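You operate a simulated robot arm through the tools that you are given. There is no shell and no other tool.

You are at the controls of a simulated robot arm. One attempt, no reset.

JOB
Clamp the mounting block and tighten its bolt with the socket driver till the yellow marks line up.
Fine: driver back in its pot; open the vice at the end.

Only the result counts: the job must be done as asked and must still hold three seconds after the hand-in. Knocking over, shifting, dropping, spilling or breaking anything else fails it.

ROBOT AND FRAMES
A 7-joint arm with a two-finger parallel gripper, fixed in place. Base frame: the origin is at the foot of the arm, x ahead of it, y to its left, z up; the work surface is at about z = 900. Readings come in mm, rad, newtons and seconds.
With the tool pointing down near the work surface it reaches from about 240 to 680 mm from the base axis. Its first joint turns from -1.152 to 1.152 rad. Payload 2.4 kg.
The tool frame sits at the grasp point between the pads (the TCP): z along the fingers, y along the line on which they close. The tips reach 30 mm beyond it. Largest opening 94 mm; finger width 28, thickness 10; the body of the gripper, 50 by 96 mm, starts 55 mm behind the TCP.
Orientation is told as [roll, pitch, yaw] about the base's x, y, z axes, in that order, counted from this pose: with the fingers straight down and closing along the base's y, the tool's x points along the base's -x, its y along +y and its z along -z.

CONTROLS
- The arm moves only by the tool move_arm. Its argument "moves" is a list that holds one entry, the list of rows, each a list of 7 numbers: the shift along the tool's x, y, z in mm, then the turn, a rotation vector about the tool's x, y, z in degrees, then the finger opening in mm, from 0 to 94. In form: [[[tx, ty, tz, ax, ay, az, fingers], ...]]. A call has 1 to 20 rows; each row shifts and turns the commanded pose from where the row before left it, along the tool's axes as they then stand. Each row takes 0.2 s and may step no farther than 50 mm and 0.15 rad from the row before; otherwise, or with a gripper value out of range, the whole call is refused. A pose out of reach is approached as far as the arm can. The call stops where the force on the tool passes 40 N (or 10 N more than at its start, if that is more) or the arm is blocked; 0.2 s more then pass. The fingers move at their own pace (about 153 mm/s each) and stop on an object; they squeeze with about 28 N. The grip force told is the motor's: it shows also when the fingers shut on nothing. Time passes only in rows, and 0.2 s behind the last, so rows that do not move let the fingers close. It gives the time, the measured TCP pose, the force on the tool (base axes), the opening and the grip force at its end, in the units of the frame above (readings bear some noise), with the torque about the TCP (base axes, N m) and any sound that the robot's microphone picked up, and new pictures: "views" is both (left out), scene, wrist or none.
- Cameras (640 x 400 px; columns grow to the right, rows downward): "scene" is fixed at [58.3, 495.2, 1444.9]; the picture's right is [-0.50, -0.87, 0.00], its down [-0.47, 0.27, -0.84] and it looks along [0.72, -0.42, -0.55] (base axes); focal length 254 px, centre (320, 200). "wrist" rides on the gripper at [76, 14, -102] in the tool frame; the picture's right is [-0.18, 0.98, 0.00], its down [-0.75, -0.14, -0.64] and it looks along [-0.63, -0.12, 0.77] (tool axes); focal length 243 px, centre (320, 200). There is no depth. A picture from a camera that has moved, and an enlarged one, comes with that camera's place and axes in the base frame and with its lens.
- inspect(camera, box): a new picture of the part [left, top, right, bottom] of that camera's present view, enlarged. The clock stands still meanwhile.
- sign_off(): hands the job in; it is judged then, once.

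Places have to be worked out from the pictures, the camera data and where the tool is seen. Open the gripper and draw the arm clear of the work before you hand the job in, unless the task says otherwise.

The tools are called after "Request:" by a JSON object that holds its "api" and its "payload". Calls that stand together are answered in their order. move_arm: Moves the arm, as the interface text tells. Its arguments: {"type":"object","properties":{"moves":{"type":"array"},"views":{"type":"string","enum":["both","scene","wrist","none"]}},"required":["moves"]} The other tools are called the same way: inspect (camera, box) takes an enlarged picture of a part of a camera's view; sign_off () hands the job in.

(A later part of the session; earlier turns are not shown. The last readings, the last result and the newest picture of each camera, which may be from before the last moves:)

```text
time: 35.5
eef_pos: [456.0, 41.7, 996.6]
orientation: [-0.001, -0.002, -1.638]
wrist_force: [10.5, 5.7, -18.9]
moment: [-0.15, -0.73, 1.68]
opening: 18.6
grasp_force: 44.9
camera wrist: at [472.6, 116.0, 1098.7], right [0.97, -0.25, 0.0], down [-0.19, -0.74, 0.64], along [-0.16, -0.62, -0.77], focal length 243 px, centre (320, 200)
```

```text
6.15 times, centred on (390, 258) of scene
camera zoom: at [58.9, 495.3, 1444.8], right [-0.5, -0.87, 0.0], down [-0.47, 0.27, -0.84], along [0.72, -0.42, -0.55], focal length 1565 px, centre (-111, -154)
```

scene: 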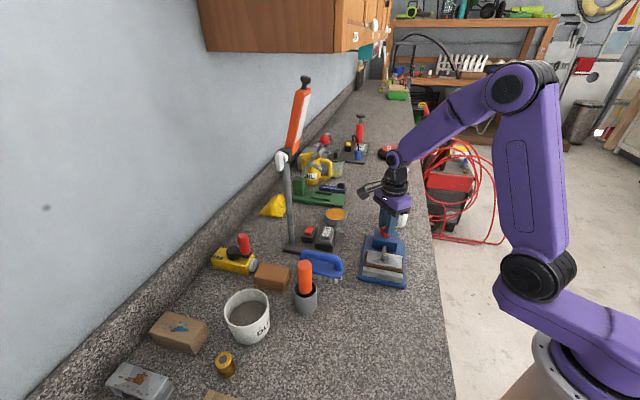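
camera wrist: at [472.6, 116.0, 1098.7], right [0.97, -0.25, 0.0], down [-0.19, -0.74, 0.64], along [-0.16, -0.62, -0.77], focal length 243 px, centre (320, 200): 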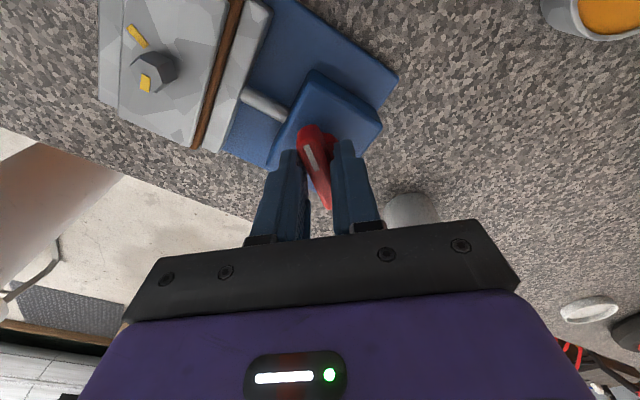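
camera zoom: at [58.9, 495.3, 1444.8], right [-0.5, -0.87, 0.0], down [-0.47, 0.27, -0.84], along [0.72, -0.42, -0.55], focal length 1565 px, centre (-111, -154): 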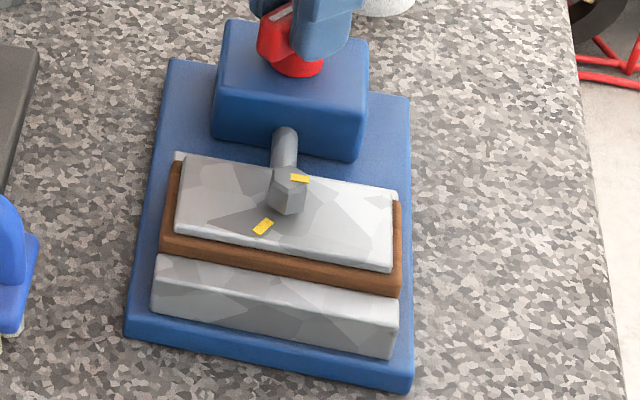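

The torque rose to 1.7 N m and the bar now resists (opening 18.6 as it twists against the pads), so the block seems clamped. I look for any remaining gaps at the jaws.

Request:
{"api": "inspect", "payload": {"camera": "wrist", "box": [90, 0, 290, 160]}}

Request:
{"api": "inspect", "payload": {"camera": "wrist", "box": [250, 90, 390, 230]}}

Request:
{"api": "inspect", "payload": {"camera": "scene", "box": [370, 240, 410, 285]}}

```text
2.50 times, centred on (190, 80) of wrist
camera zoom: at [472.6, 116.0, 1098.7], right [0.97, -0.25, 0.0], down [-0.19, -0.74, 0.64], along [-0.16, -0.62, -0.77], focal length 606 px, centre (645, 500)
```

zoom: 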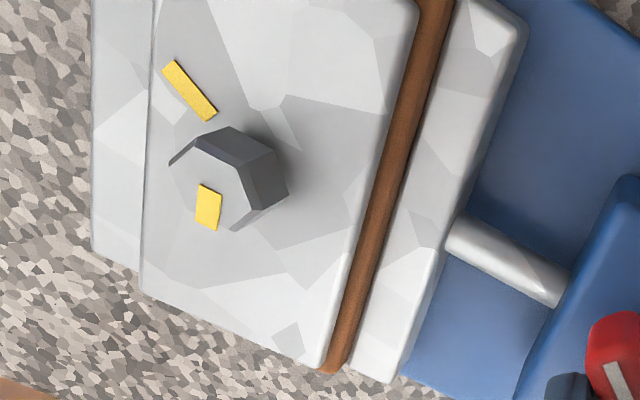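

```text
2.86 times, centred on (320, 160) of wrist
camera zoom: at [472.6, 116.0, 1098.7], right [0.97, -0.25, 0.0], down [-0.19, -0.74, 0.64], along [-0.16, -0.62, -0.77], focal length 693 px, centre (320, 314)
```

zoom: 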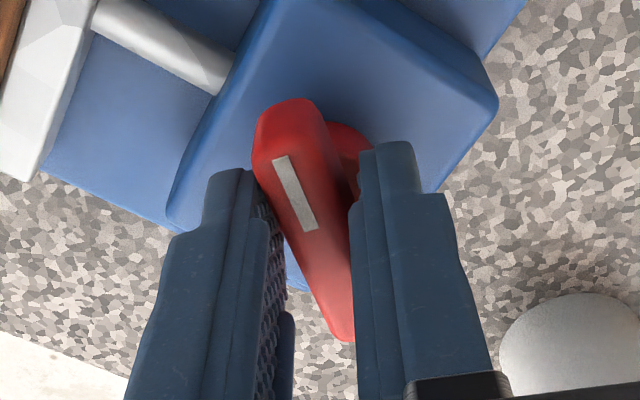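

```text
8.89 times, centred on (390, 262) of scene
camera zoom: at [58.9, 495.3, 1444.8], right [-0.5, -0.87, 0.0], down [-0.47, 0.27, -0.84], along [0.72, -0.42, -0.55], focal length 2260 px, centre (-302, -356)
```

zoom: 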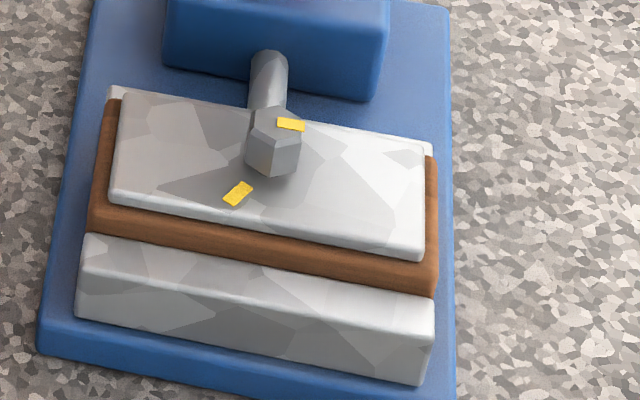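

The moving jaw has advanced about 11 mm and the knob resists at 1.7 N m, as expected for a clamped block. I let go of the knob, rise, and look into the gap from above.

Request:
{"api": "move_arm", "payload": {"moves": [[[0, 0, 0, 0, 0, 0, 24], [0, 0, 0, 0, 0, 0, 40], [0, 0, 0, 0, 0, 0, 44], [0, 0, -15, 0, 0, 0, 44], [0, 0, -25, 0, 0, 0, 44], [0, 0, -30, 0, 0, 0, 44], [0, 0, 0, 0, 0, 0, 44]]], "views": "both"}}

Request:
{"api": "inspect", "payload": {"camera": "wrist", "box": [100, 0, 400, 200]}}

```text
time: 37.1
eef_pos: [456.1, 42.0, 1068.0]
orientation: [-0.003, 0.001, -1.638]
wrist_force: [0.2, -0.1, -0.3]
moment: [0.0, 0.0, 0.03]
opening: 44.1
grasp_force: 0.0
camera wrist: at [473.4, 116.1, 1170.5], right [0.97, -0.25, 0.0], down [-0.19, -0.74, 0.64], along [-0.16, -0.62, -0.77], focal length 243 px, centre (320, 200)
```

scene: 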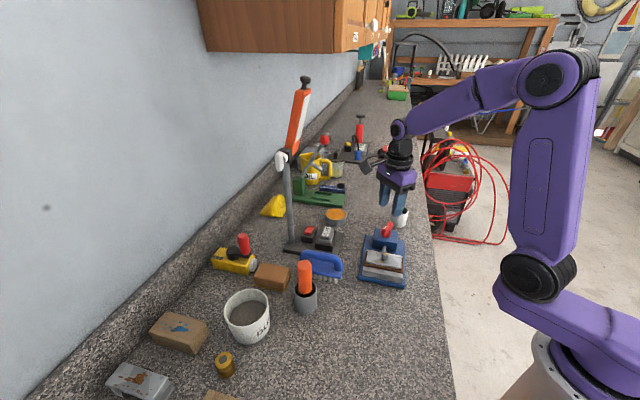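
wrist: 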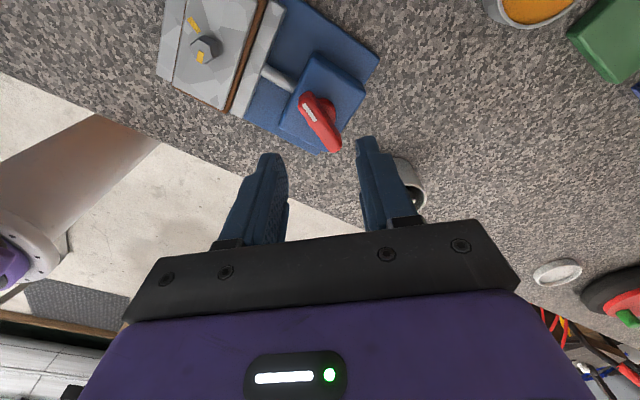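

```text
2.00 times, centred on (250, 100) of wrist
camera zoom: at [473.4, 116.1, 1170.5], right [0.97, -0.25, 0.0], down [-0.19, -0.74, 0.64], along [-0.16, -0.62, -0.77], focal length 485 px, centre (460, 400)
```

zoom: 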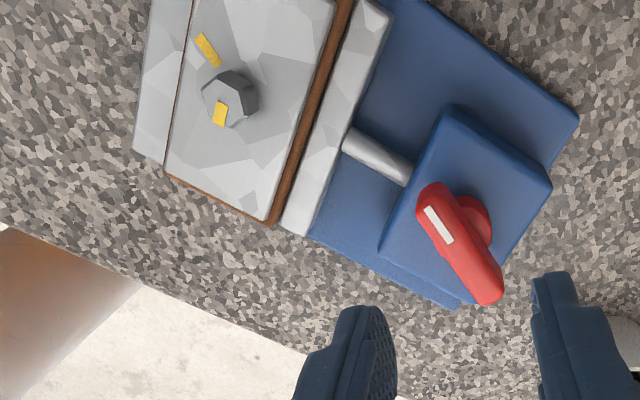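

The jaw touches the block on the moving side and no gap is visible from here, but I want a look straight down at the fixed-jaw side too. I move over it, turn the tool back to yaw 0 and tilt the camera to look down.

Request:
{"api": "move_arm", "payload": {"moves": [[[21.8, -33.5, 2.7, 0, 0, 0, 44], [21.8, -33.5, 2.7, 0, 0, 0, 44], [21.8, -33.5, 2.7, 0, 0, 0, 44], [0, 0, 0, 0, 0, -8.53, 60], [0, 0, 0, 0, 0, -8.53, 70], [0, 0, 0, 0, 0, -8.53, 80], [0, 0, 0, 0, 0, -8.53, 90], [0, 0, 0, 0, 0, -8.53, 94], [0, 0, 0, 0, 0, -8.53, 94], [0, 0, 0, 0, 0, -8.53, 94], [0, 0, 0, 0, 0, -8.53, 94], [0, 0, 0, 0, 0, -8.53, 94], [0, 0, 0, 0, 0, -8.53, 94], [0, 0, 0, 0, 0, -8.53, 94], [0, 0, 0, 0, 7.86, 0, 94], [0, 0, 0, 0, 7.86, 0, 94], [0, 0, 0, 0, 7.86, 0, 94], [0, 0, 0, 0, 7.86, 0, 94], [0, 0, 0, 0, 7.86, 0, 94], [0, 0, 0, 0, 0, 0, 94]]], "views": "both"}}

Request:
{"api": "inspect", "payload": {"camera": "wrist", "box": [250, 90, 410, 240]}}

```text
time: 41.3
eef_pos: [360.6, 115.4, 1059.7]
orientation: [0.002, 0.691, 0.001]
wrist_force: [-0.3, 0.5, 0.0]
moment: [0.0, -0.01, 0.0]
opening: 93.9
grasp_force: 0.0
camera wrist: at [362.8, 126.9, 1186.2], right [0.14, 0.98, -0.12], down [0.99, -0.14, 0.01], along [0.0, -0.12, -0.99], focal length 243 px, centre (320, 200)
```

scene: 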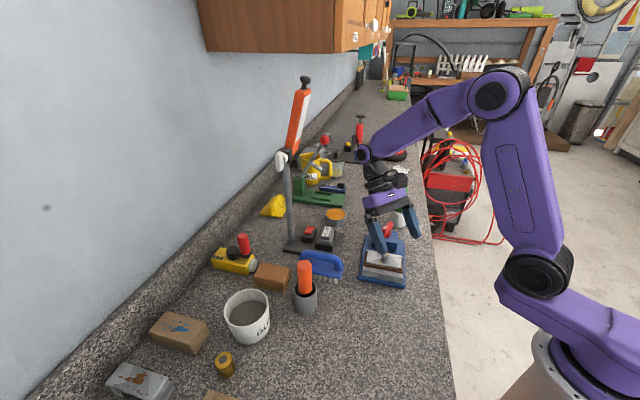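
wrist: 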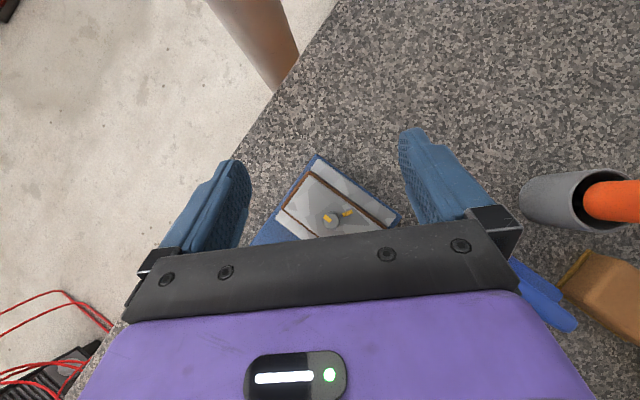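

```text
2.67 times, centred on (330, 165) of wrist
camera zoom: at [362.8, 126.9, 1186.2], right [0.14, 0.98, -0.12], down [0.99, -0.14, 0.01], along [0.0, -0.12, -0.99], focal length 647 px, centre (293, 293)
```

zoom: 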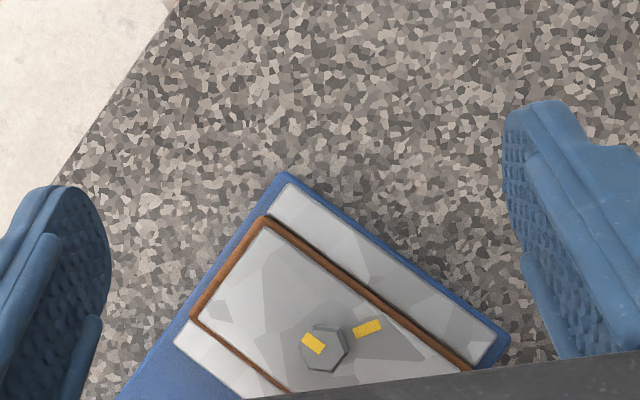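

Request:
{"api": "inspect", "payload": {"camera": "wrist", "box": [300, 150, 410, 235]}}

Request:
{"api": "inspect", "payload": {"camera": "wrist", "box": [310, 155, 360, 195]}}

Request:
{"api": "inspect", "payload": {"camera": "wrist", "box": [310, 190, 370, 235]}}

```text
4.71 times, centred on (355, 192) of wrist
camera zoom: at [362.8, 126.9, 1186.2], right [0.14, 0.98, -0.12], down [0.99, -0.14, 0.01], along [0.0, -0.12, -0.99], focal length 1142 px, centre (155, 235)
```

zoom: 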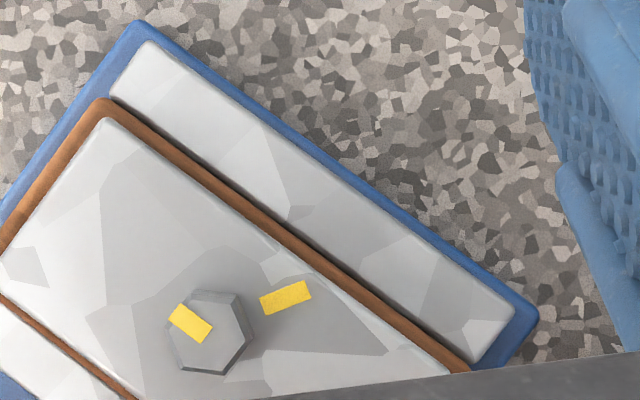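

```text
10.00 times, centred on (335, 175) of wrist
camera zoom: at [362.8, 126.9, 1186.2], right [0.14, 0.98, -0.12], down [0.99, -0.14, 0.01], along [0.0, -0.12, -0.99], focal length 2426 px, centre (170, 450)
```

zoom: 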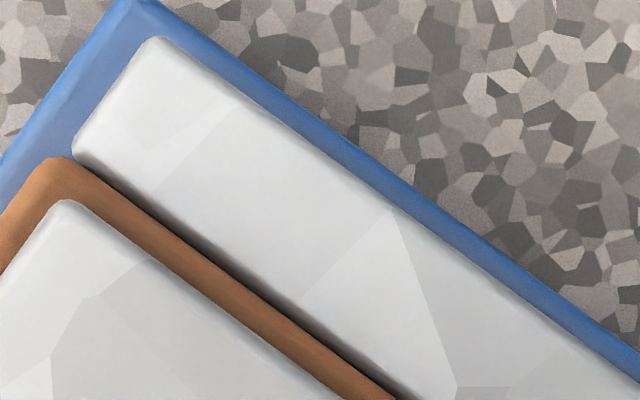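

```text
8.89 times, centred on (340, 212) of wrist
camera zoom: at [362.8, 126.9, 1186.2], right [0.14, 0.98, -0.12], down [0.99, -0.14, 0.01], along [0.0, -0.12, -0.99], focal length 2157 px, centre (142, 89)
```

zoom: 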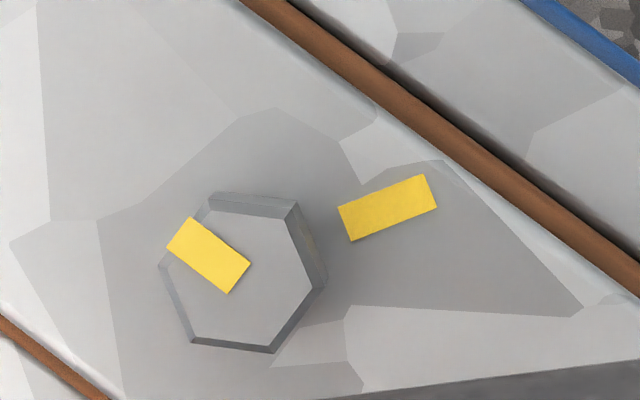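

Looking straight down, the block is tight against the fixed jaw along its whole length, so it is clamped; the bolt now stands near (382.0, 108.5) in camera coordinates. (TCP readings differ from camera-based positions by a steady (+2.6, +1.3) mm, which I will account for.) Next I go high over the driver pot to measure the driver.

Request:
{"api": "move_arm", "payload": {"moves": [[[0, 0, 0, 0, -7.86, 0, 94], [0, 0, 0, 0, -7.86, 0, 94], [0, 0, 0, 0, -7.86, 0, 94], [0, 0, 0, 0, -7.86, 0, 94], [0, 0, 0, 0, -7.86, 0, 94], [0, 0, -37, 0, 0, 0, 94], [0, 0, -37, 0, 0, 0, 94], [0, 0, -37, 0, 0, 0, 94], [-6.4, 44.6, 0, 0, 0, 0, 94], [-6.4, 44.6, 0, 0, 0, 0, 94], [-6.4, 44.6, 0, 0, 0, 0, 94], [-6.4, 44.6, 0, 0, 0, 0, 94], [-6.4, 44.6, 0, 0, 0, 0, 94], [0, 0, 0, 0, 0, -7.5, 94], [0, 0, 0, 0, 0, -7.5, 94], [0, 0, 0, 0, 0, -7.5, 94], [0, 0, 0, 0, 0, -7.5, 94], [0, 0, 0, 0, 0, -7.5, 94], [0, 0, 0, 0, 0, -7.5, 94], [0, 0, 0, 0, 0, 0, 94]]], "views": "both"}}

Request:
{"api": "inspect", "payload": {"camera": "wrist", "box": [250, 40, 400, 200]}}

```text
time: 45.5
eef_pos: [392.1, 337.9, 1169.7]
orientation: [0.005, 0.0, 0.785]
wrist_force: [-0.1, 0.4, 0.6]
moment: [0.02, -0.01, 0.01]
opening: 93.7
grasp_force: 0.1
camera wrist: at [325.5, 292.3, 1272.0], right [-0.57, 0.82, 0.0], down [0.63, 0.43, 0.64], along [0.53, 0.36, -0.77], focal length 243 px, centre (320, 200)
```

scene: 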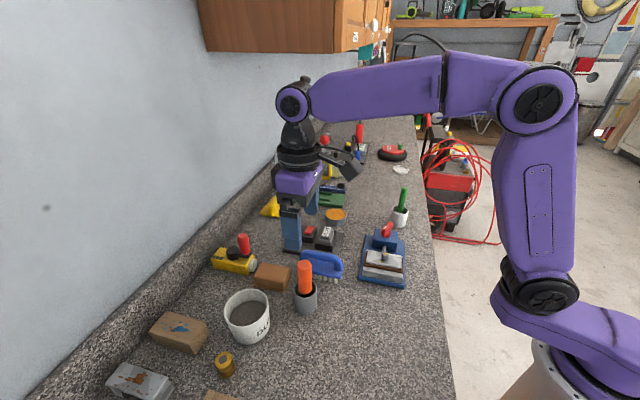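
wrist: 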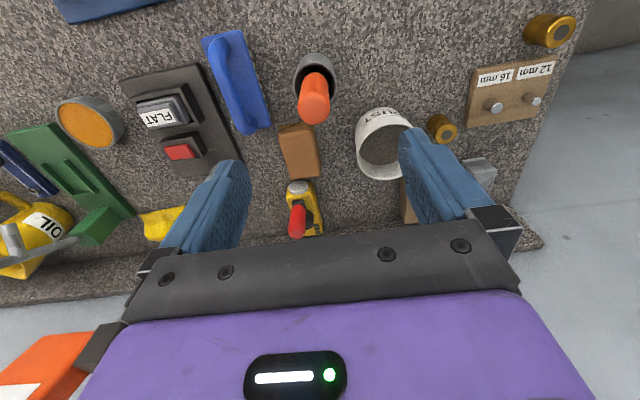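

```text
2.50 times, centred on (325, 120) of wrist
camera zoom: at [325.5, 292.3, 1272.0], right [-0.57, 0.82, 0.0], down [0.63, 0.43, 0.64], along [0.53, 0.36, -0.77], focal length 606 px, centre (308, 400)
```

zoom: 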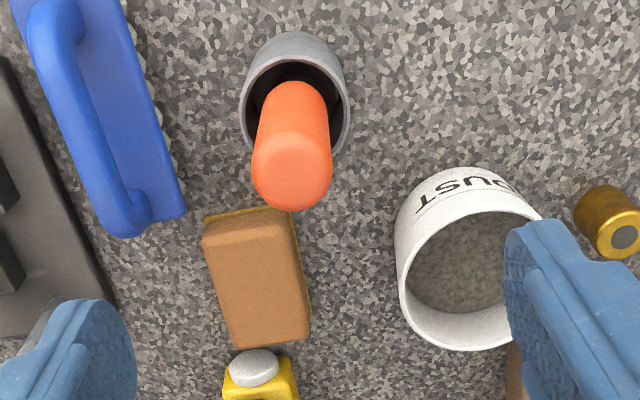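

The driver handle is visible, and I also notice a small board marked "16 mm" and "12 mm" with pegs and a brass piece beside it. I enlarge those to see whether they matter for the socket.

Request:
{"api": "inspect", "payload": {"camera": "wrist", "box": [420, 0, 600, 140]}}

Request:
{"api": "inspect", "payload": {"camera": "scene", "box": [90, 340, 280, 400]}}

Request:
{"api": "inspect", "payload": {"camera": "scene", "box": [280, 130, 420, 230]}}

Request:
{"api": "inspect", "payload": {"camera": "wrist", "box": [280, 40, 350, 130]}}

```text
2.86 times, centred on (510, 70) of wrist
camera zoom: at [325.5, 292.3, 1272.0], right [-0.57, 0.82, 0.0], down [0.63, 0.43, 0.64], along [0.53, 0.36, -0.77], focal length 693 px, centre (-223, 571)
```

zoom: 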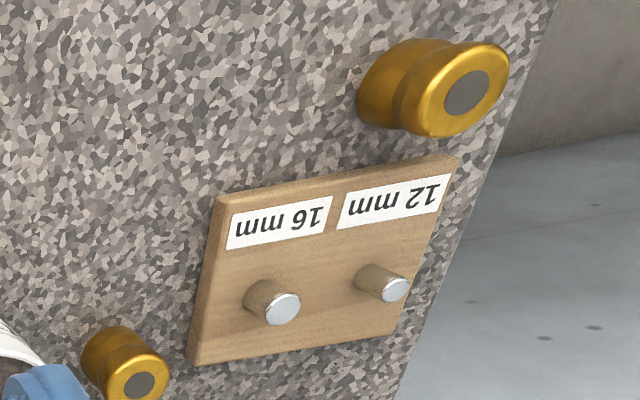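

```text
3.37 times, centred on (185, 370) of scene
camera zoom: at [58.3, 495.2, 1444.9], right [-0.5, -0.87, 0.0], down [-0.47, 0.27, -0.84], along [0.72, -0.42, -0.55], focal length 856 px, centre (775, -373)
```

zoom: 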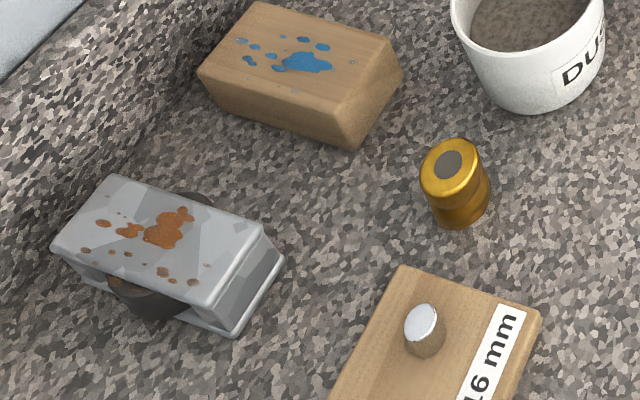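

```text
4.00 times, centred on (350, 180) of scene
camera zoom: at [58.3, 495.2, 1444.9], right [-0.5, -0.87, 0.0], down [-0.47, 0.27, -0.84], along [0.72, -0.42, -0.55], focal length 1017 px, centre (200, 280)
```

zoom: 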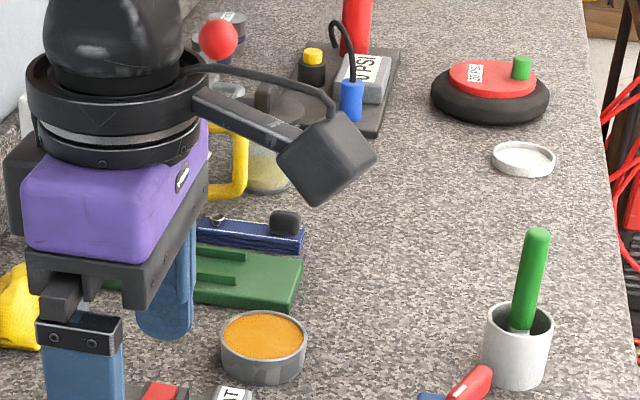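

```text
4.44 times, centred on (315, 85) of wrist
camera zoom: at [325.5, 292.3, 1272.0], right [-0.57, 0.82, 0.0], down [0.63, 0.43, 0.64], along [0.53, 0.36, -0.77], focal length 1078 px, centre (342, 711)
```

zoom: 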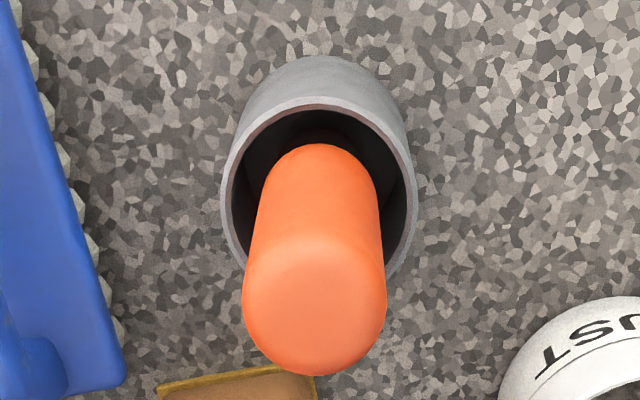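

Those are unrelated gauge items. The wrist view puts the driver handle at about (392, 331), roughly 6 mm toward tool -y from my TCP, so I centre over it and lower to 1110 for a closer check.

Request:
{"api": "move_arm", "payload": {"moves": [[[0.8, -2.9, 30, 0, 0, 0, 94], [0.8, -2.8, 30, 0, 0, 0, 94], [0, 0, 0, 0, 0, 0, 94]]], "views": "both"}}

Request:
{"api": "inspect", "payload": {"camera": "wrist", "box": [240, 50, 400, 220]}}

Request:
{"api": "inspect", "payload": {"camera": "scene", "box": [265, 210, 345, 320]}}

```text
time: 46.3
eef_pos: [394.8, 332.5, 1109.6]
orientation: [0.003, 0.002, 0.782]
wrist_force: [-0.1, -0.1, -0.1]
moment: [-0.01, 0.0, -0.01]
opening: 94.1
grasp_force: 0.0
camera wrist: at [328.0, 286.8, 1210.0], right [-0.56, 0.83, 0.0], down [0.64, 0.43, 0.64], along [0.53, 0.36, -0.77], focal length 243 px, centre (320, 200)
```

scene: 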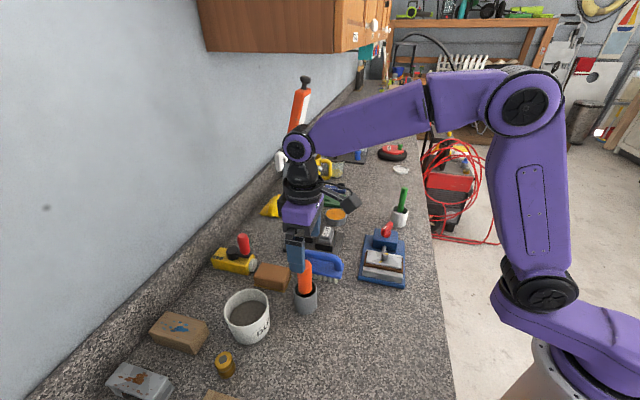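
wrist: 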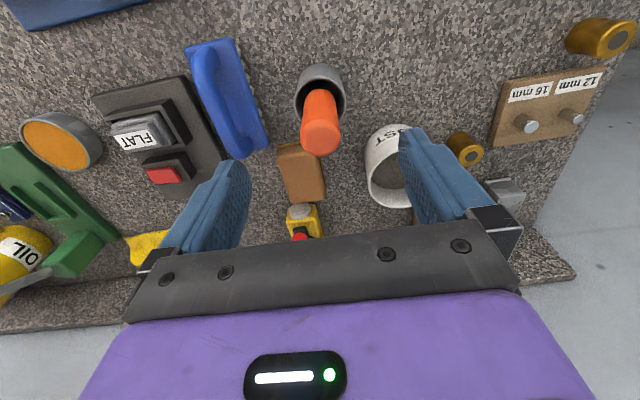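

```text
2.35 times, centred on (320, 135) of wrist
camera zoom: at [328.0, 286.8, 1210.0], right [-0.56, 0.83, 0.0], down [0.64, 0.43, 0.64], along [0.53, 0.36, -0.77], focal length 571 px, centre (320, 353)
```

zoom: 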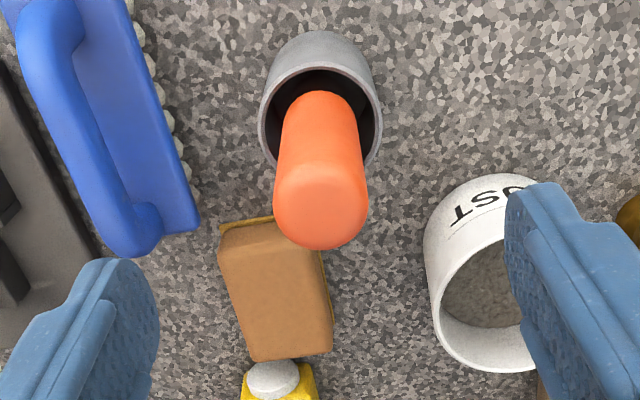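

```text
3.64 times, centred on (305, 265) of scene
camera zoom: at [58.3, 495.2, 1444.9], right [-0.5, -0.87, 0.0], down [-0.47, 0.27, -0.84], along [0.72, -0.42, -0.55], focal length 925 px, centre (374, -36)
```

zoom: 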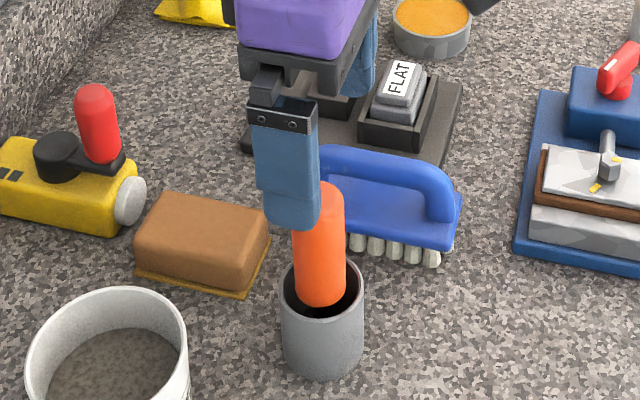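

Handle and pot are now centred on the tool axis. I narrow the fingers to 56 mm and descend around the handle to TCP z 1012.

Request:
{"api": "move_arm", "payload": {"moves": [[[0, 0, 0, 0, 0, 0, 56], [0, 0, 30, 0, 0, 0, 56], [0, 0, 30, 0, 0, 0, 56], [0, 0, 25, 0, 0, 0, 56], [0, 0, 12, 0, 0, 0, 56], [0, 0, 0, 0, 0, 0, 56]]], "views": "both"}}

Request:
{"api": "inspect", "payload": {"camera": "scene", "box": [265, 230, 345, 330]}}

Request:
{"api": "inspect", "payload": {"camera": "wrist", "box": [240, 50, 400, 240]}}

```text
time: 47.7
eef_pos: [394.7, 331.3, 1012.6]
orientation: [0.002, 0.002, 0.783]
wrist_force: [-0.1, 0.4, 0.2]
moment: [0.01, -0.01, 0.01]
opening: 55.8
grasp_force: 0.0
camera wrist: at [327.9, 286.4, 1114.9], right [-0.56, 0.83, 0.0], down [0.64, 0.43, 0.64], along [0.53, 0.36, -0.77], focal length 243 px, centre (320, 200)
```

scene: 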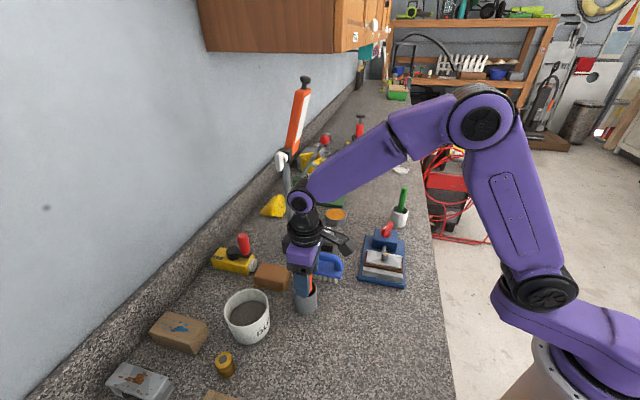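
wrist: 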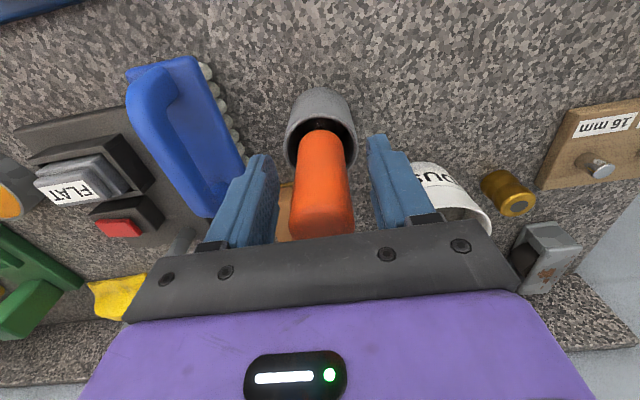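

```text
4.00 times, centred on (305, 280) of scene
camera zoom: at [58.3, 495.2, 1444.9], right [-0.5, -0.87, 0.0], down [-0.47, 0.27, -0.84], along [0.72, -0.42, -0.55], focal length 1017 px, centre (380, -120)
```

zoom: 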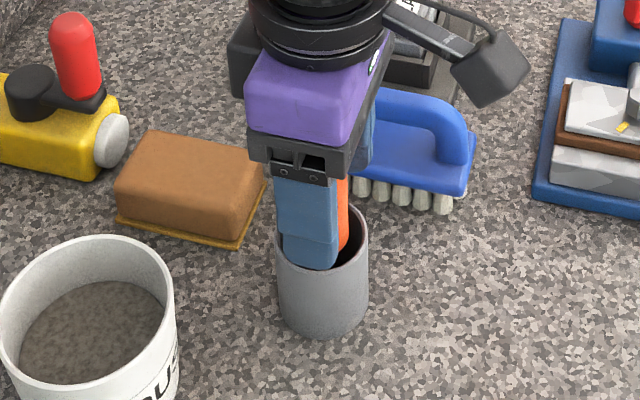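

```text
2.11 times, centred on (320, 145) of wrist
camera zoom: at [327.9, 286.4, 1114.9], right [-0.56, 0.83, 0.0], down [0.64, 0.43, 0.64], along [0.53, 0.36, -0.77], focal length 511 px, centre (320, 316)
```

zoom: 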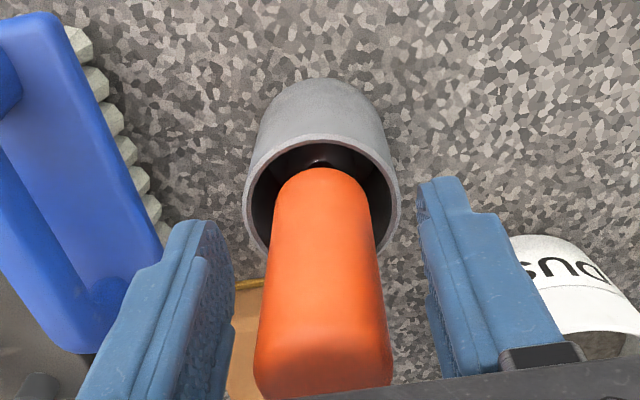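

The handle is centred between the fingers with no contact. I close on it.

Request:
{"api": "move_arm", "payload": {"moves": [[[0, 0, 0, 0, 0, 0, 40], [0, 0, 0, 0, 0, 0, 20], [0, 0, 0, 0, 0, 0, 0], [0, 0, 0, 0, 0, 0, 0]]], "views": "wrist"}}

Request:
{"api": "inspect", "payload": {"camera": "wrist", "box": [240, 50, 400, 240]}}

```text
time: 48.7
eef_pos: [393.8, 330.8, 1012.9]
orientation: [0.002, 0.003, 0.784]
wrist_force: [-0.2, 0.6, 0.2]
moment: [0.0, -0.01, -0.02]
opening: 34.0
grasp_force: 27.8
camera wrist: at [327.9, 286.4, 1115.1], right [-0.56, 0.83, 0.0], down [0.64, 0.43, 0.64], along [0.53, 0.36, -0.77], focal length 243 px, centre (320, 200)
```

wrist: 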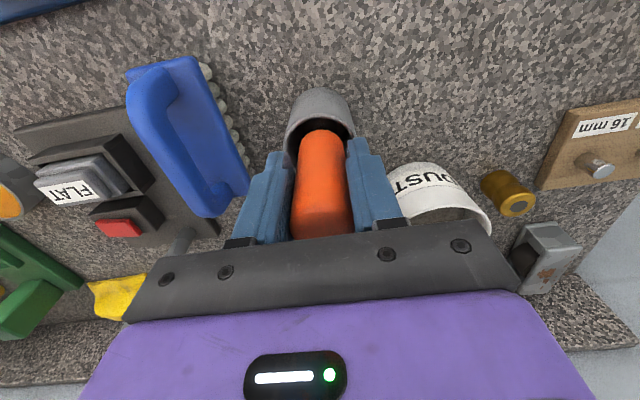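

```text
2.11 times, centred on (320, 145) of wrist
camera zoom: at [327.9, 286.4, 1115.1], right [-0.56, 0.83, 0.0], down [0.64, 0.43, 0.64], along [0.53, 0.36, -0.77], focal length 511 px, centre (320, 316)
```

zoom: 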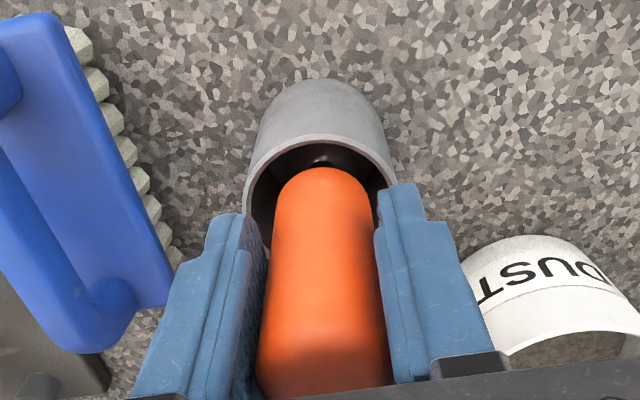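

The handle is gripped at 34 mm. I lift the driver straight up by 120 mm to clear the pot rim.

Request:
{"api": "move_arm", "payload": {"moves": [[[0, 0, -10, 0, 0, 0, 0], [0, 0, -20, 0, 0, 0, 0], [0, 0, -30, 0, 0, 0, 0], [0, 0, -30, 0, 0, 0, 0], [0, 0, -30, 0, 0, 0, 0], [0, 0, 0, 0, 0, 0, 0]]], "views": "both"}}

Request:
{"api": "inspect", "payload": {"camera": "scene", "box": [260, 180, 350, 320]}}

Request:
{"api": "inspect", "payload": {"camera": "wrist", "box": [240, 50, 400, 240]}}

```text
time: 50.1
eef_pos: [393.7, 330.9, 1133.1]
orientation: [0.004, 0.004, 0.784]
wrist_force: [0.2, 0.4, -0.9]
moment: [-0.03, 0.0, 0.02]
opening: 34.4
grasp_force: 28.2
camera wrist: at [327.6, 286.3, 1235.3], right [-0.56, 0.83, 0.0], down [0.64, 0.43, 0.64], along [0.53, 0.36, -0.77], focal length 243 px, centre (320, 200)
```

scene: 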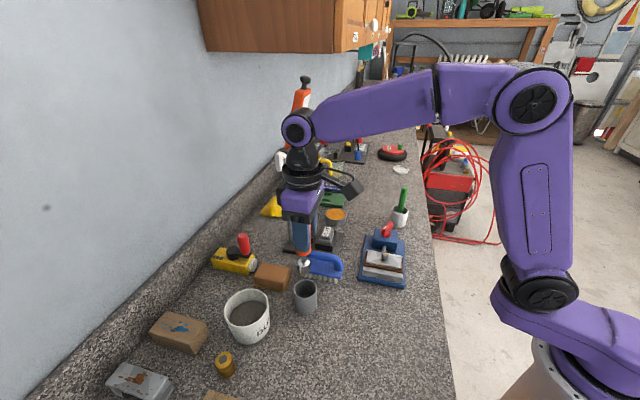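
wrist: 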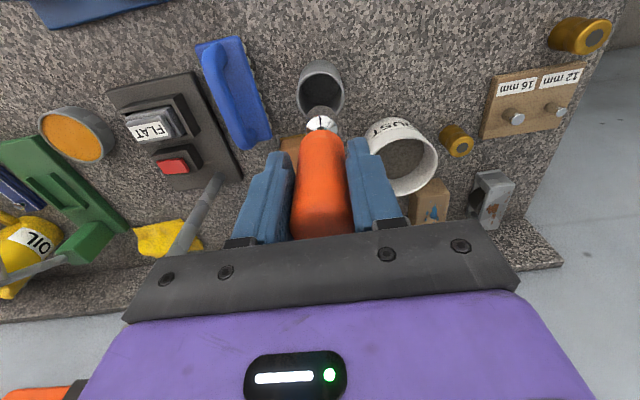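

```text
2.86 times, centred on (305, 250) of scene
camera zoom: at [58.4, 495.2, 1444.9], right [-0.5, -0.87, 0.0], down [-0.47, 0.27, -0.84], along [0.72, -0.42, -0.55], focal length 726 px, centre (363, 57)
```

zoom: 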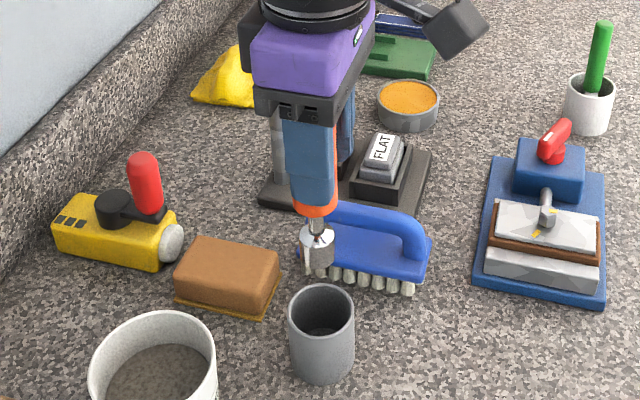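

```text
2.11 times, centred on (320, 145) of wrist
camera zoom: at [327.6, 286.3, 1235.3], right [-0.56, 0.83, 0.0], down [0.64, 0.43, 0.64], along [0.53, 0.36, -0.77], focal length 511 px, centre (320, 316)
```

zoom: 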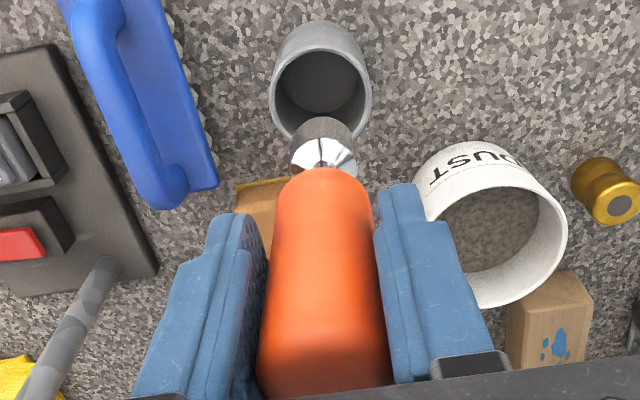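

It is the socket driver, out of its pot and upright. I enlarge the socket end in both views to get its size and length.

Request:
{"api": "inspect", "payload": {"camera": "scene", "box": [285, 210, 325, 285]}}

Request:
{"api": "inspect", "payload": {"camera": "wrist", "box": [290, 60, 360, 150]}}

```text
5.33 times, centred on (305, 248) of scene
camera zoom: at [58.4, 495.2, 1444.9], right [-0.5, -0.87, 0.0], down [-0.47, 0.27, -0.84], along [0.72, -0.42, -0.55], focal length 1356 px, centre (400, -53)
```

zoom: 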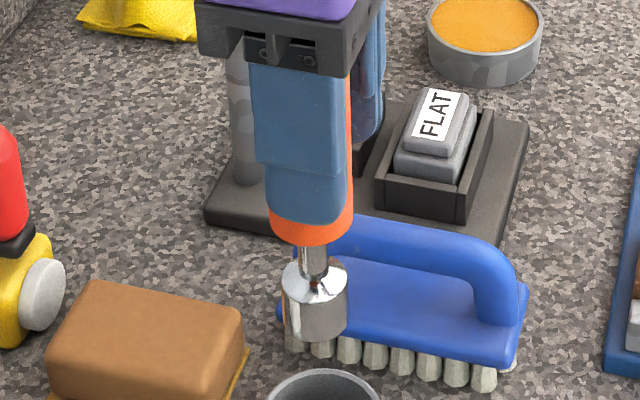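

```text
4.44 times, centred on (325, 105) of wrist
camera zoom: at [327.6, 286.3, 1235.3], right [-0.56, 0.83, 0.0], down [0.64, 0.43, 0.64], along [0.53, 0.36, -0.77], focal length 1078 px, centre (298, 622)
```

zoom: 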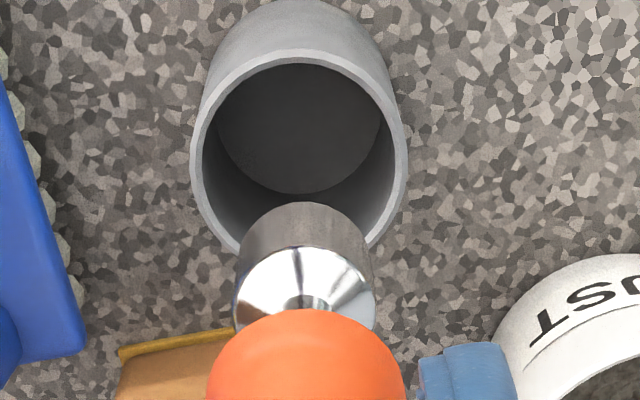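

It is a chrome socket about 25 mm wide, its tip about 90 mm beyond the TCP. I carry the driver level to above the bolt, at about (384.6, 109.8) in TCP readings.

Request:
{"api": "move_arm", "payload": {"moves": [[[32.5, -30, 0, 0, 0, 0, 0], [32.5, -30, 0, 0, 0, 0, 0], [32.5, -30, 0, 0, 0, 0, 0], [32.5, -30, 0, 0, 0, 0, 0], [32.5, -30.1, 0, 0, 0, 0, 0], [0, 0, 20, 0, 0, 0, 0], [0, 0, 0, 0, 0, 0, 0]]], "views": "both"}}

Request:
{"api": "inspect", "payload": {"camera": "scene", "box": [350, 190, 420, 290]}}

Request:
{"api": "inspect", "payload": {"camera": "wrist", "box": [260, 20, 400, 160]}}

```text
time: 51.7
eef_pos: [384.5, 110.8, 1111.4]
orientation: [0.002, 0.002, 0.783]
wrist_force: [-0.2, 0.1, -1.6]
moment: [-0.01, 0.01, 0.0]
opening: 34.2
grasp_force: 27.4
camera wrist: at [318.1, 65.1, 1214.1], right [-0.56, 0.83, 0.0], down [0.64, 0.43, 0.64], along [0.53, 0.36, -0.77], focal length 243 px, centre (320, 200)
```

scene: 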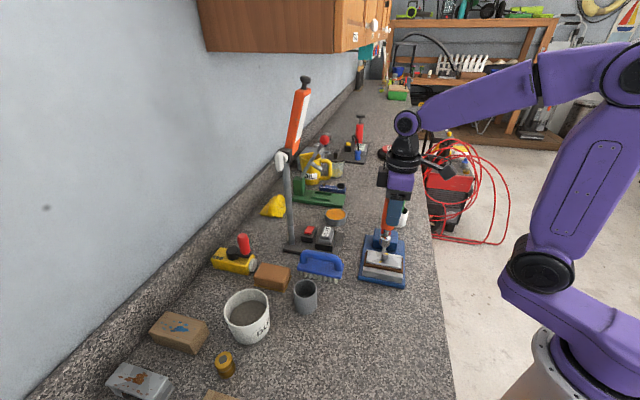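
wrist: 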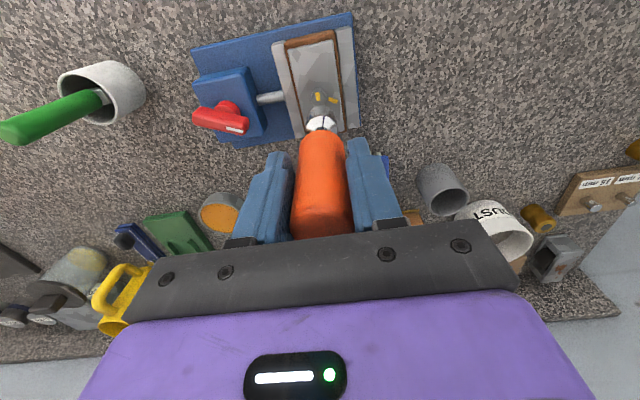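

```text
4.00 times, centred on (385, 240) of scene
camera zoom: at [58.4, 495.1, 1444.9], right [-0.5, -0.87, 0.0], down [-0.47, 0.27, -0.84], along [0.72, -0.42, -0.55], focal length 1017 px, centre (60, 40)
```

zoom: 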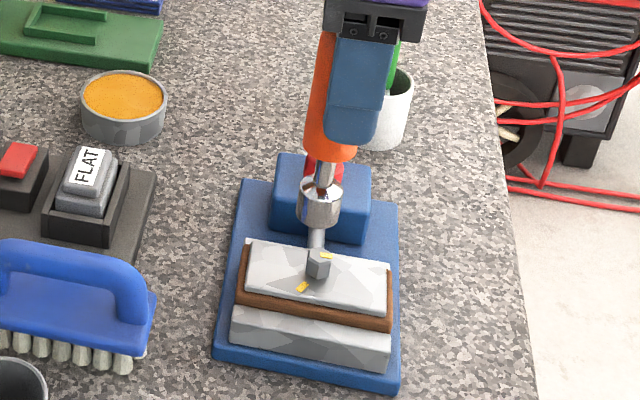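

```text
2.86 times, centred on (330, 90) of wrist
camera zoom: at [318.1, 65.1, 1214.1], right [-0.56, 0.83, 0.0], down [0.64, 0.43, 0.64], along [0.53, 0.36, -0.77], focal length 693 px, centre (291, 514)
```

zoom: 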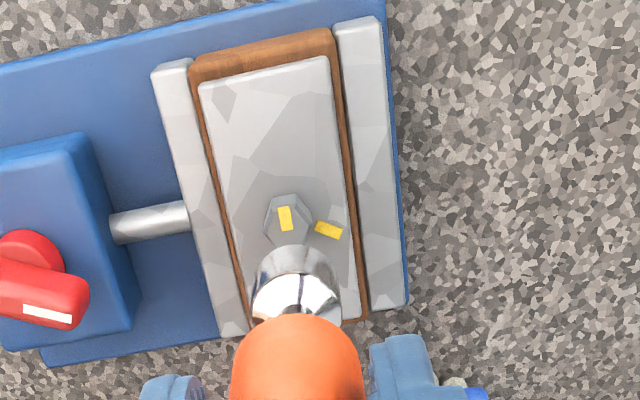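

The wrist view says the tool axis is over the bolt, but the scene view suggests the driver leans slightly in the grip, its tip about 4–5 mm off along (+x,+y). I enlarge both views to measure the lean.

Request:
{"api": "inspect", "payload": {"camera": "scene", "box": [370, 195, 405, 260]}}

Request:
{"api": "inspect", "payload": {"camera": "wrist", "box": [285, 80, 355, 150]}}

```text
6.15 times, centred on (388, 228) of scene
camera zoom: at [58.4, 495.1, 1444.9], right [-0.5, -0.87, 0.0], down [-0.47, 0.27, -0.84], along [0.72, -0.42, -0.55], focal length 1565 px, centre (-95, 31)
```

zoom: 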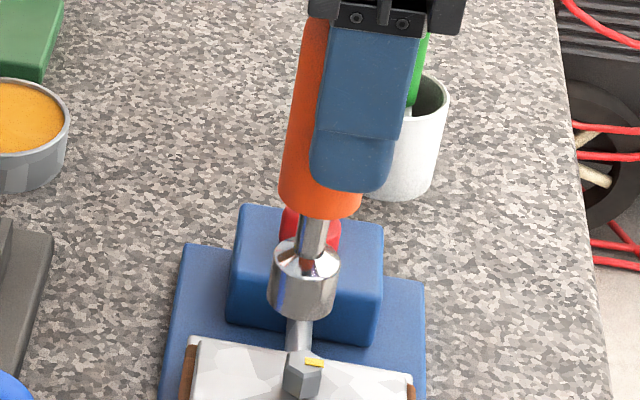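

```text
5.71 times, centred on (320, 115) of wrist
camera zoom: at [318.1, 65.1, 1214.1], right [-0.56, 0.83, 0.0], down [0.64, 0.43, 0.64], along [0.53, 0.36, -0.77], focal length 1386 px, centre (320, 686)
```

zoom: 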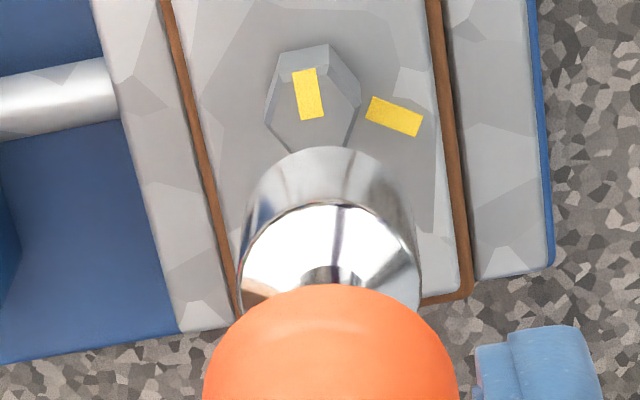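

Combining both views: the driver is vertical but gripped about 5 mm off the TCP along tool -x, and its tip is about 107 mm below the TCP. The socket must move about (+6.5, -2.8) mm in tool axes to be over the bolt, so I shift by that and lower to about 10 mm above the bolt for another check.

Request:
{"api": "move_arm", "payload": {"moves": [[[3.3, -1.4, 0, 0, 0, 0, 0], [3.2, -1.4, 0, 0, 0, 0, 0], [0, 0, 13, 0, 0, 0, 0], [0, 0, 13, 0, 0, 0, 0], [0, 0, 0, 0, 0, 0, 0]]], "views": "both"}}

Request:
{"api": "inspect", "payload": {"camera": "scene", "box": [370, 205, 405, 270]}}

Request:
{"api": "inspect", "payload": {"camera": "wrist", "box": [285, 80, 355, 150]}}

```text
time: 52.9
eef_pos: [382.1, 105.4, 1085.6]
orientation: [0.003, 0.001, 0.784]
wrist_force: [0.1, -0.3, -2.2]
moment: [0.0, 0.02, 0.01]
opening: 34.2
grasp_force: 28.2
camera wrist: at [316.5, 59.2, 1188.3], right [-0.56, 0.83, 0.0], down [0.64, 0.43, 0.64], along [0.53, 0.36, -0.77], focal length 243 px, centre (320, 200)
```

scene: 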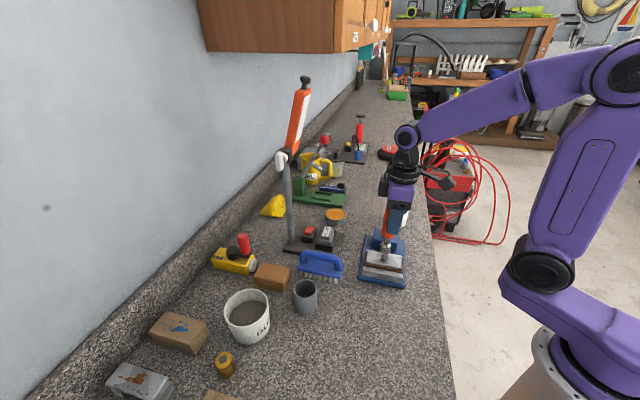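
wrist: 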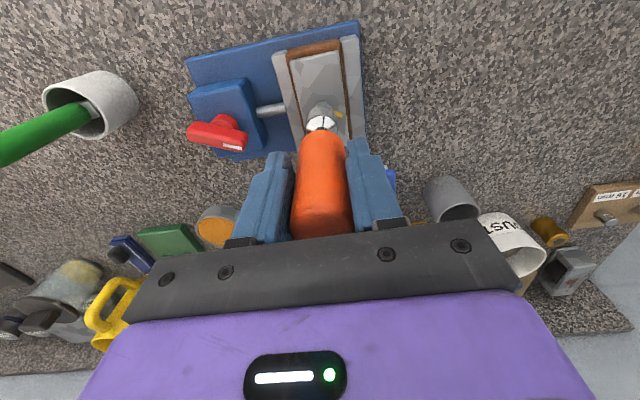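

```text
6.15 times, centred on (388, 238) of scene
camera zoom: at [58.4, 495.2, 1444.9], right [-0.5, -0.87, 0.0], down [-0.47, 0.27, -0.84], along [0.72, -0.42, -0.55], focal length 1565 px, centre (-95, -31)
```

zoom: 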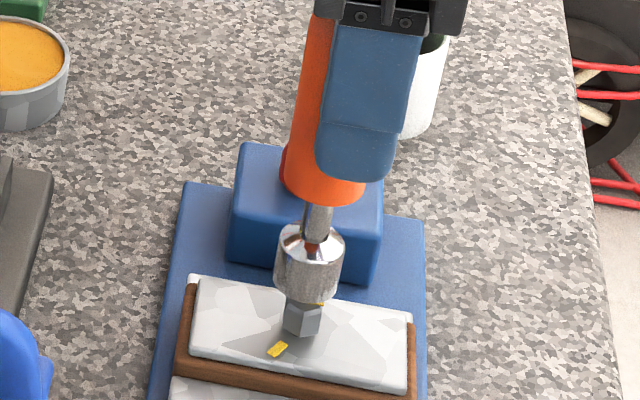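

```text
5.71 times, centred on (320, 115) of wrist
camera zoom: at [316.5, 59.2, 1188.3], right [-0.56, 0.83, 0.0], down [0.64, 0.43, 0.64], along [0.53, 0.36, -0.77], focal length 1386 px, centre (320, 686)
```

zoom: 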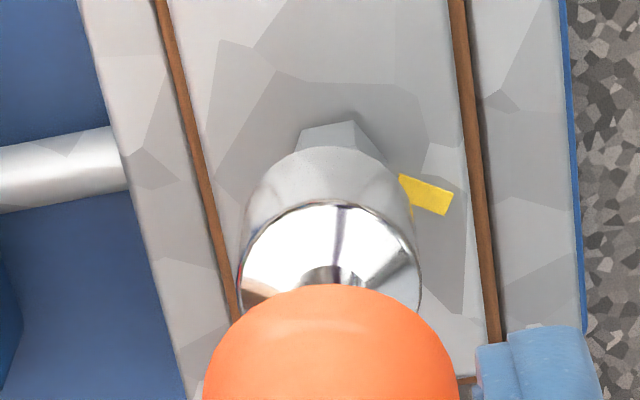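

The socket now sits right above the bolt in both views, within about half a millimetre. I lower in small steps, watching the vertical force.

Request:
{"api": "move_arm", "payload": {"moves": [[[0, 0.3, 3, 0, 0, 0, 0], [0, 0, 3, 0, 0, 0, 0], [0, 0, 2, 0, 0, 0, 0], [0, 0, 0, 0, 0, 0, 0]]], "views": "none"}}

```text
time: 53.9
eef_pos: [381.8, 104.3, 1079.0]
orientation: [0.003, 0.002, 0.783]
wrist_force: [-0.9, 0.2, -1.5]
moment: [-0.01, 0.04, -0.01]
opening: 34.2
grasp_force: 27.3
```

No contact yet at z 1079, so I go on down by 5 mm in small steps.

Request:
{"api": "move_arm", "payload": {"moves": [[[0, 0, 1.5, 0, 0, 0, 0], [0, 0, 1.5, 0, 0, 0, 0], [0, 0, 1, 0, 0, 0, 0], [0, 0, 1, 0, 0, 0, 0], [0, 0, 0, 0, 0, 0, 0]]], "views": "both"}}

Request:
{"api": "inspect", "payload": {"camera": "scene", "box": [370, 205, 405, 270]}}

Request:
{"api": "inspect", "payload": {"camera": "wrist", "box": [285, 80, 355, 150]}}

```text
time: 55.1
eef_pos: [382.5, 103.8, 1075.1]
orientation: [0.002, -0.001, 0.782]
wrist_force: [-1.2, -1.0, 12.8]
moment: [-0.05, 0.2, 0.0]
opening: 34.1
grasp_force: 28.1
camera wrist: at [315.9, 59.2, 1176.7], right [-0.56, 0.83, 0.0], down [0.63, 0.43, 0.64], along [0.53, 0.36, -0.77], focal length 243 px, centre (320, 200)
```

scene: 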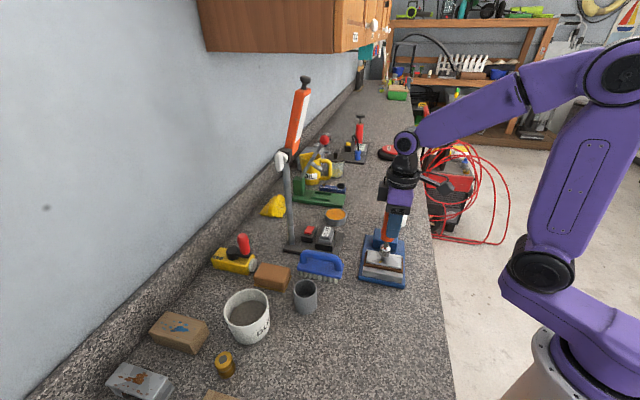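
wrist: 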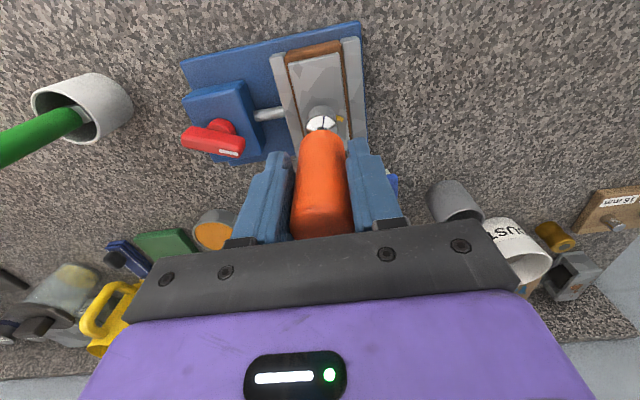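

```text
6.15 times, centred on (388, 238) of scene
camera zoom: at [58.1, 495.1, 1444.9], right [-0.5, -0.87, 0.0], down [-0.47, 0.27, -0.84], along [0.72, -0.42, -0.55], focal length 1565 px, centre (-95, -31)
```

zoom: 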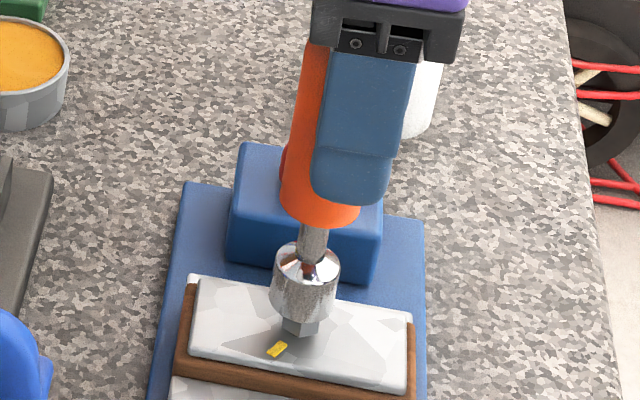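

```text
5.71 times, centred on (320, 115) of wrist
camera zoom: at [315.9, 59.2, 1176.7], right [-0.56, 0.83, 0.0], down [0.63, 0.43, 0.64], along [0.53, 0.36, -0.77], focal length 1386 px, centre (320, 686)
```

zoom: 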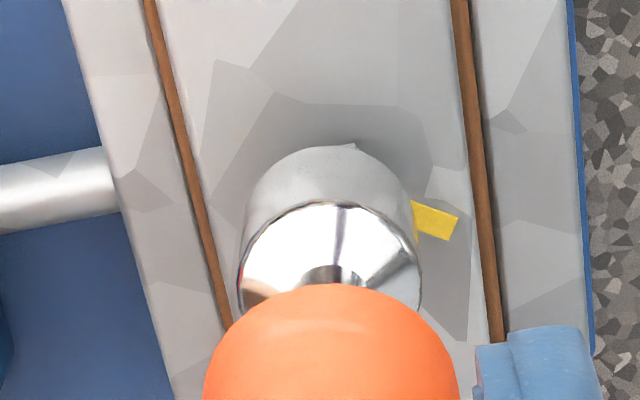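

The socket touches the bolt top at z 1075 with about 14 N and has not dropped on yet. I turn clockwise in small steps about the driver's own axis, keeping the light push, until it seats.

Request:
{"api": "move_arm", "payload": {"moves": [[[0.07, 0.6, 0.3, 0, 0, 3, 0], [0.07, 0.28, 0, 0, 0, 3, 0], [0.07, 0.28, 0, 0, 0, 3, 0], [0.07, 0.28, 0, 0, 0, 3, 0], [0.07, 0.28, 0, 0, 0, 3, 0], [0, 0, 0, 0, 0, 0, 0]]], "views": "none"}}

```text
time: 56.5
eef_pos: [380.8, 106.3, 1074.7]
orientation: [0.002, 0.0, 0.522]
wrist_force: [5.3, -0.6, 16.0]
moment: [0.06, -0.52, -0.03]
opening: 34.4
grasp_force: 27.8
```

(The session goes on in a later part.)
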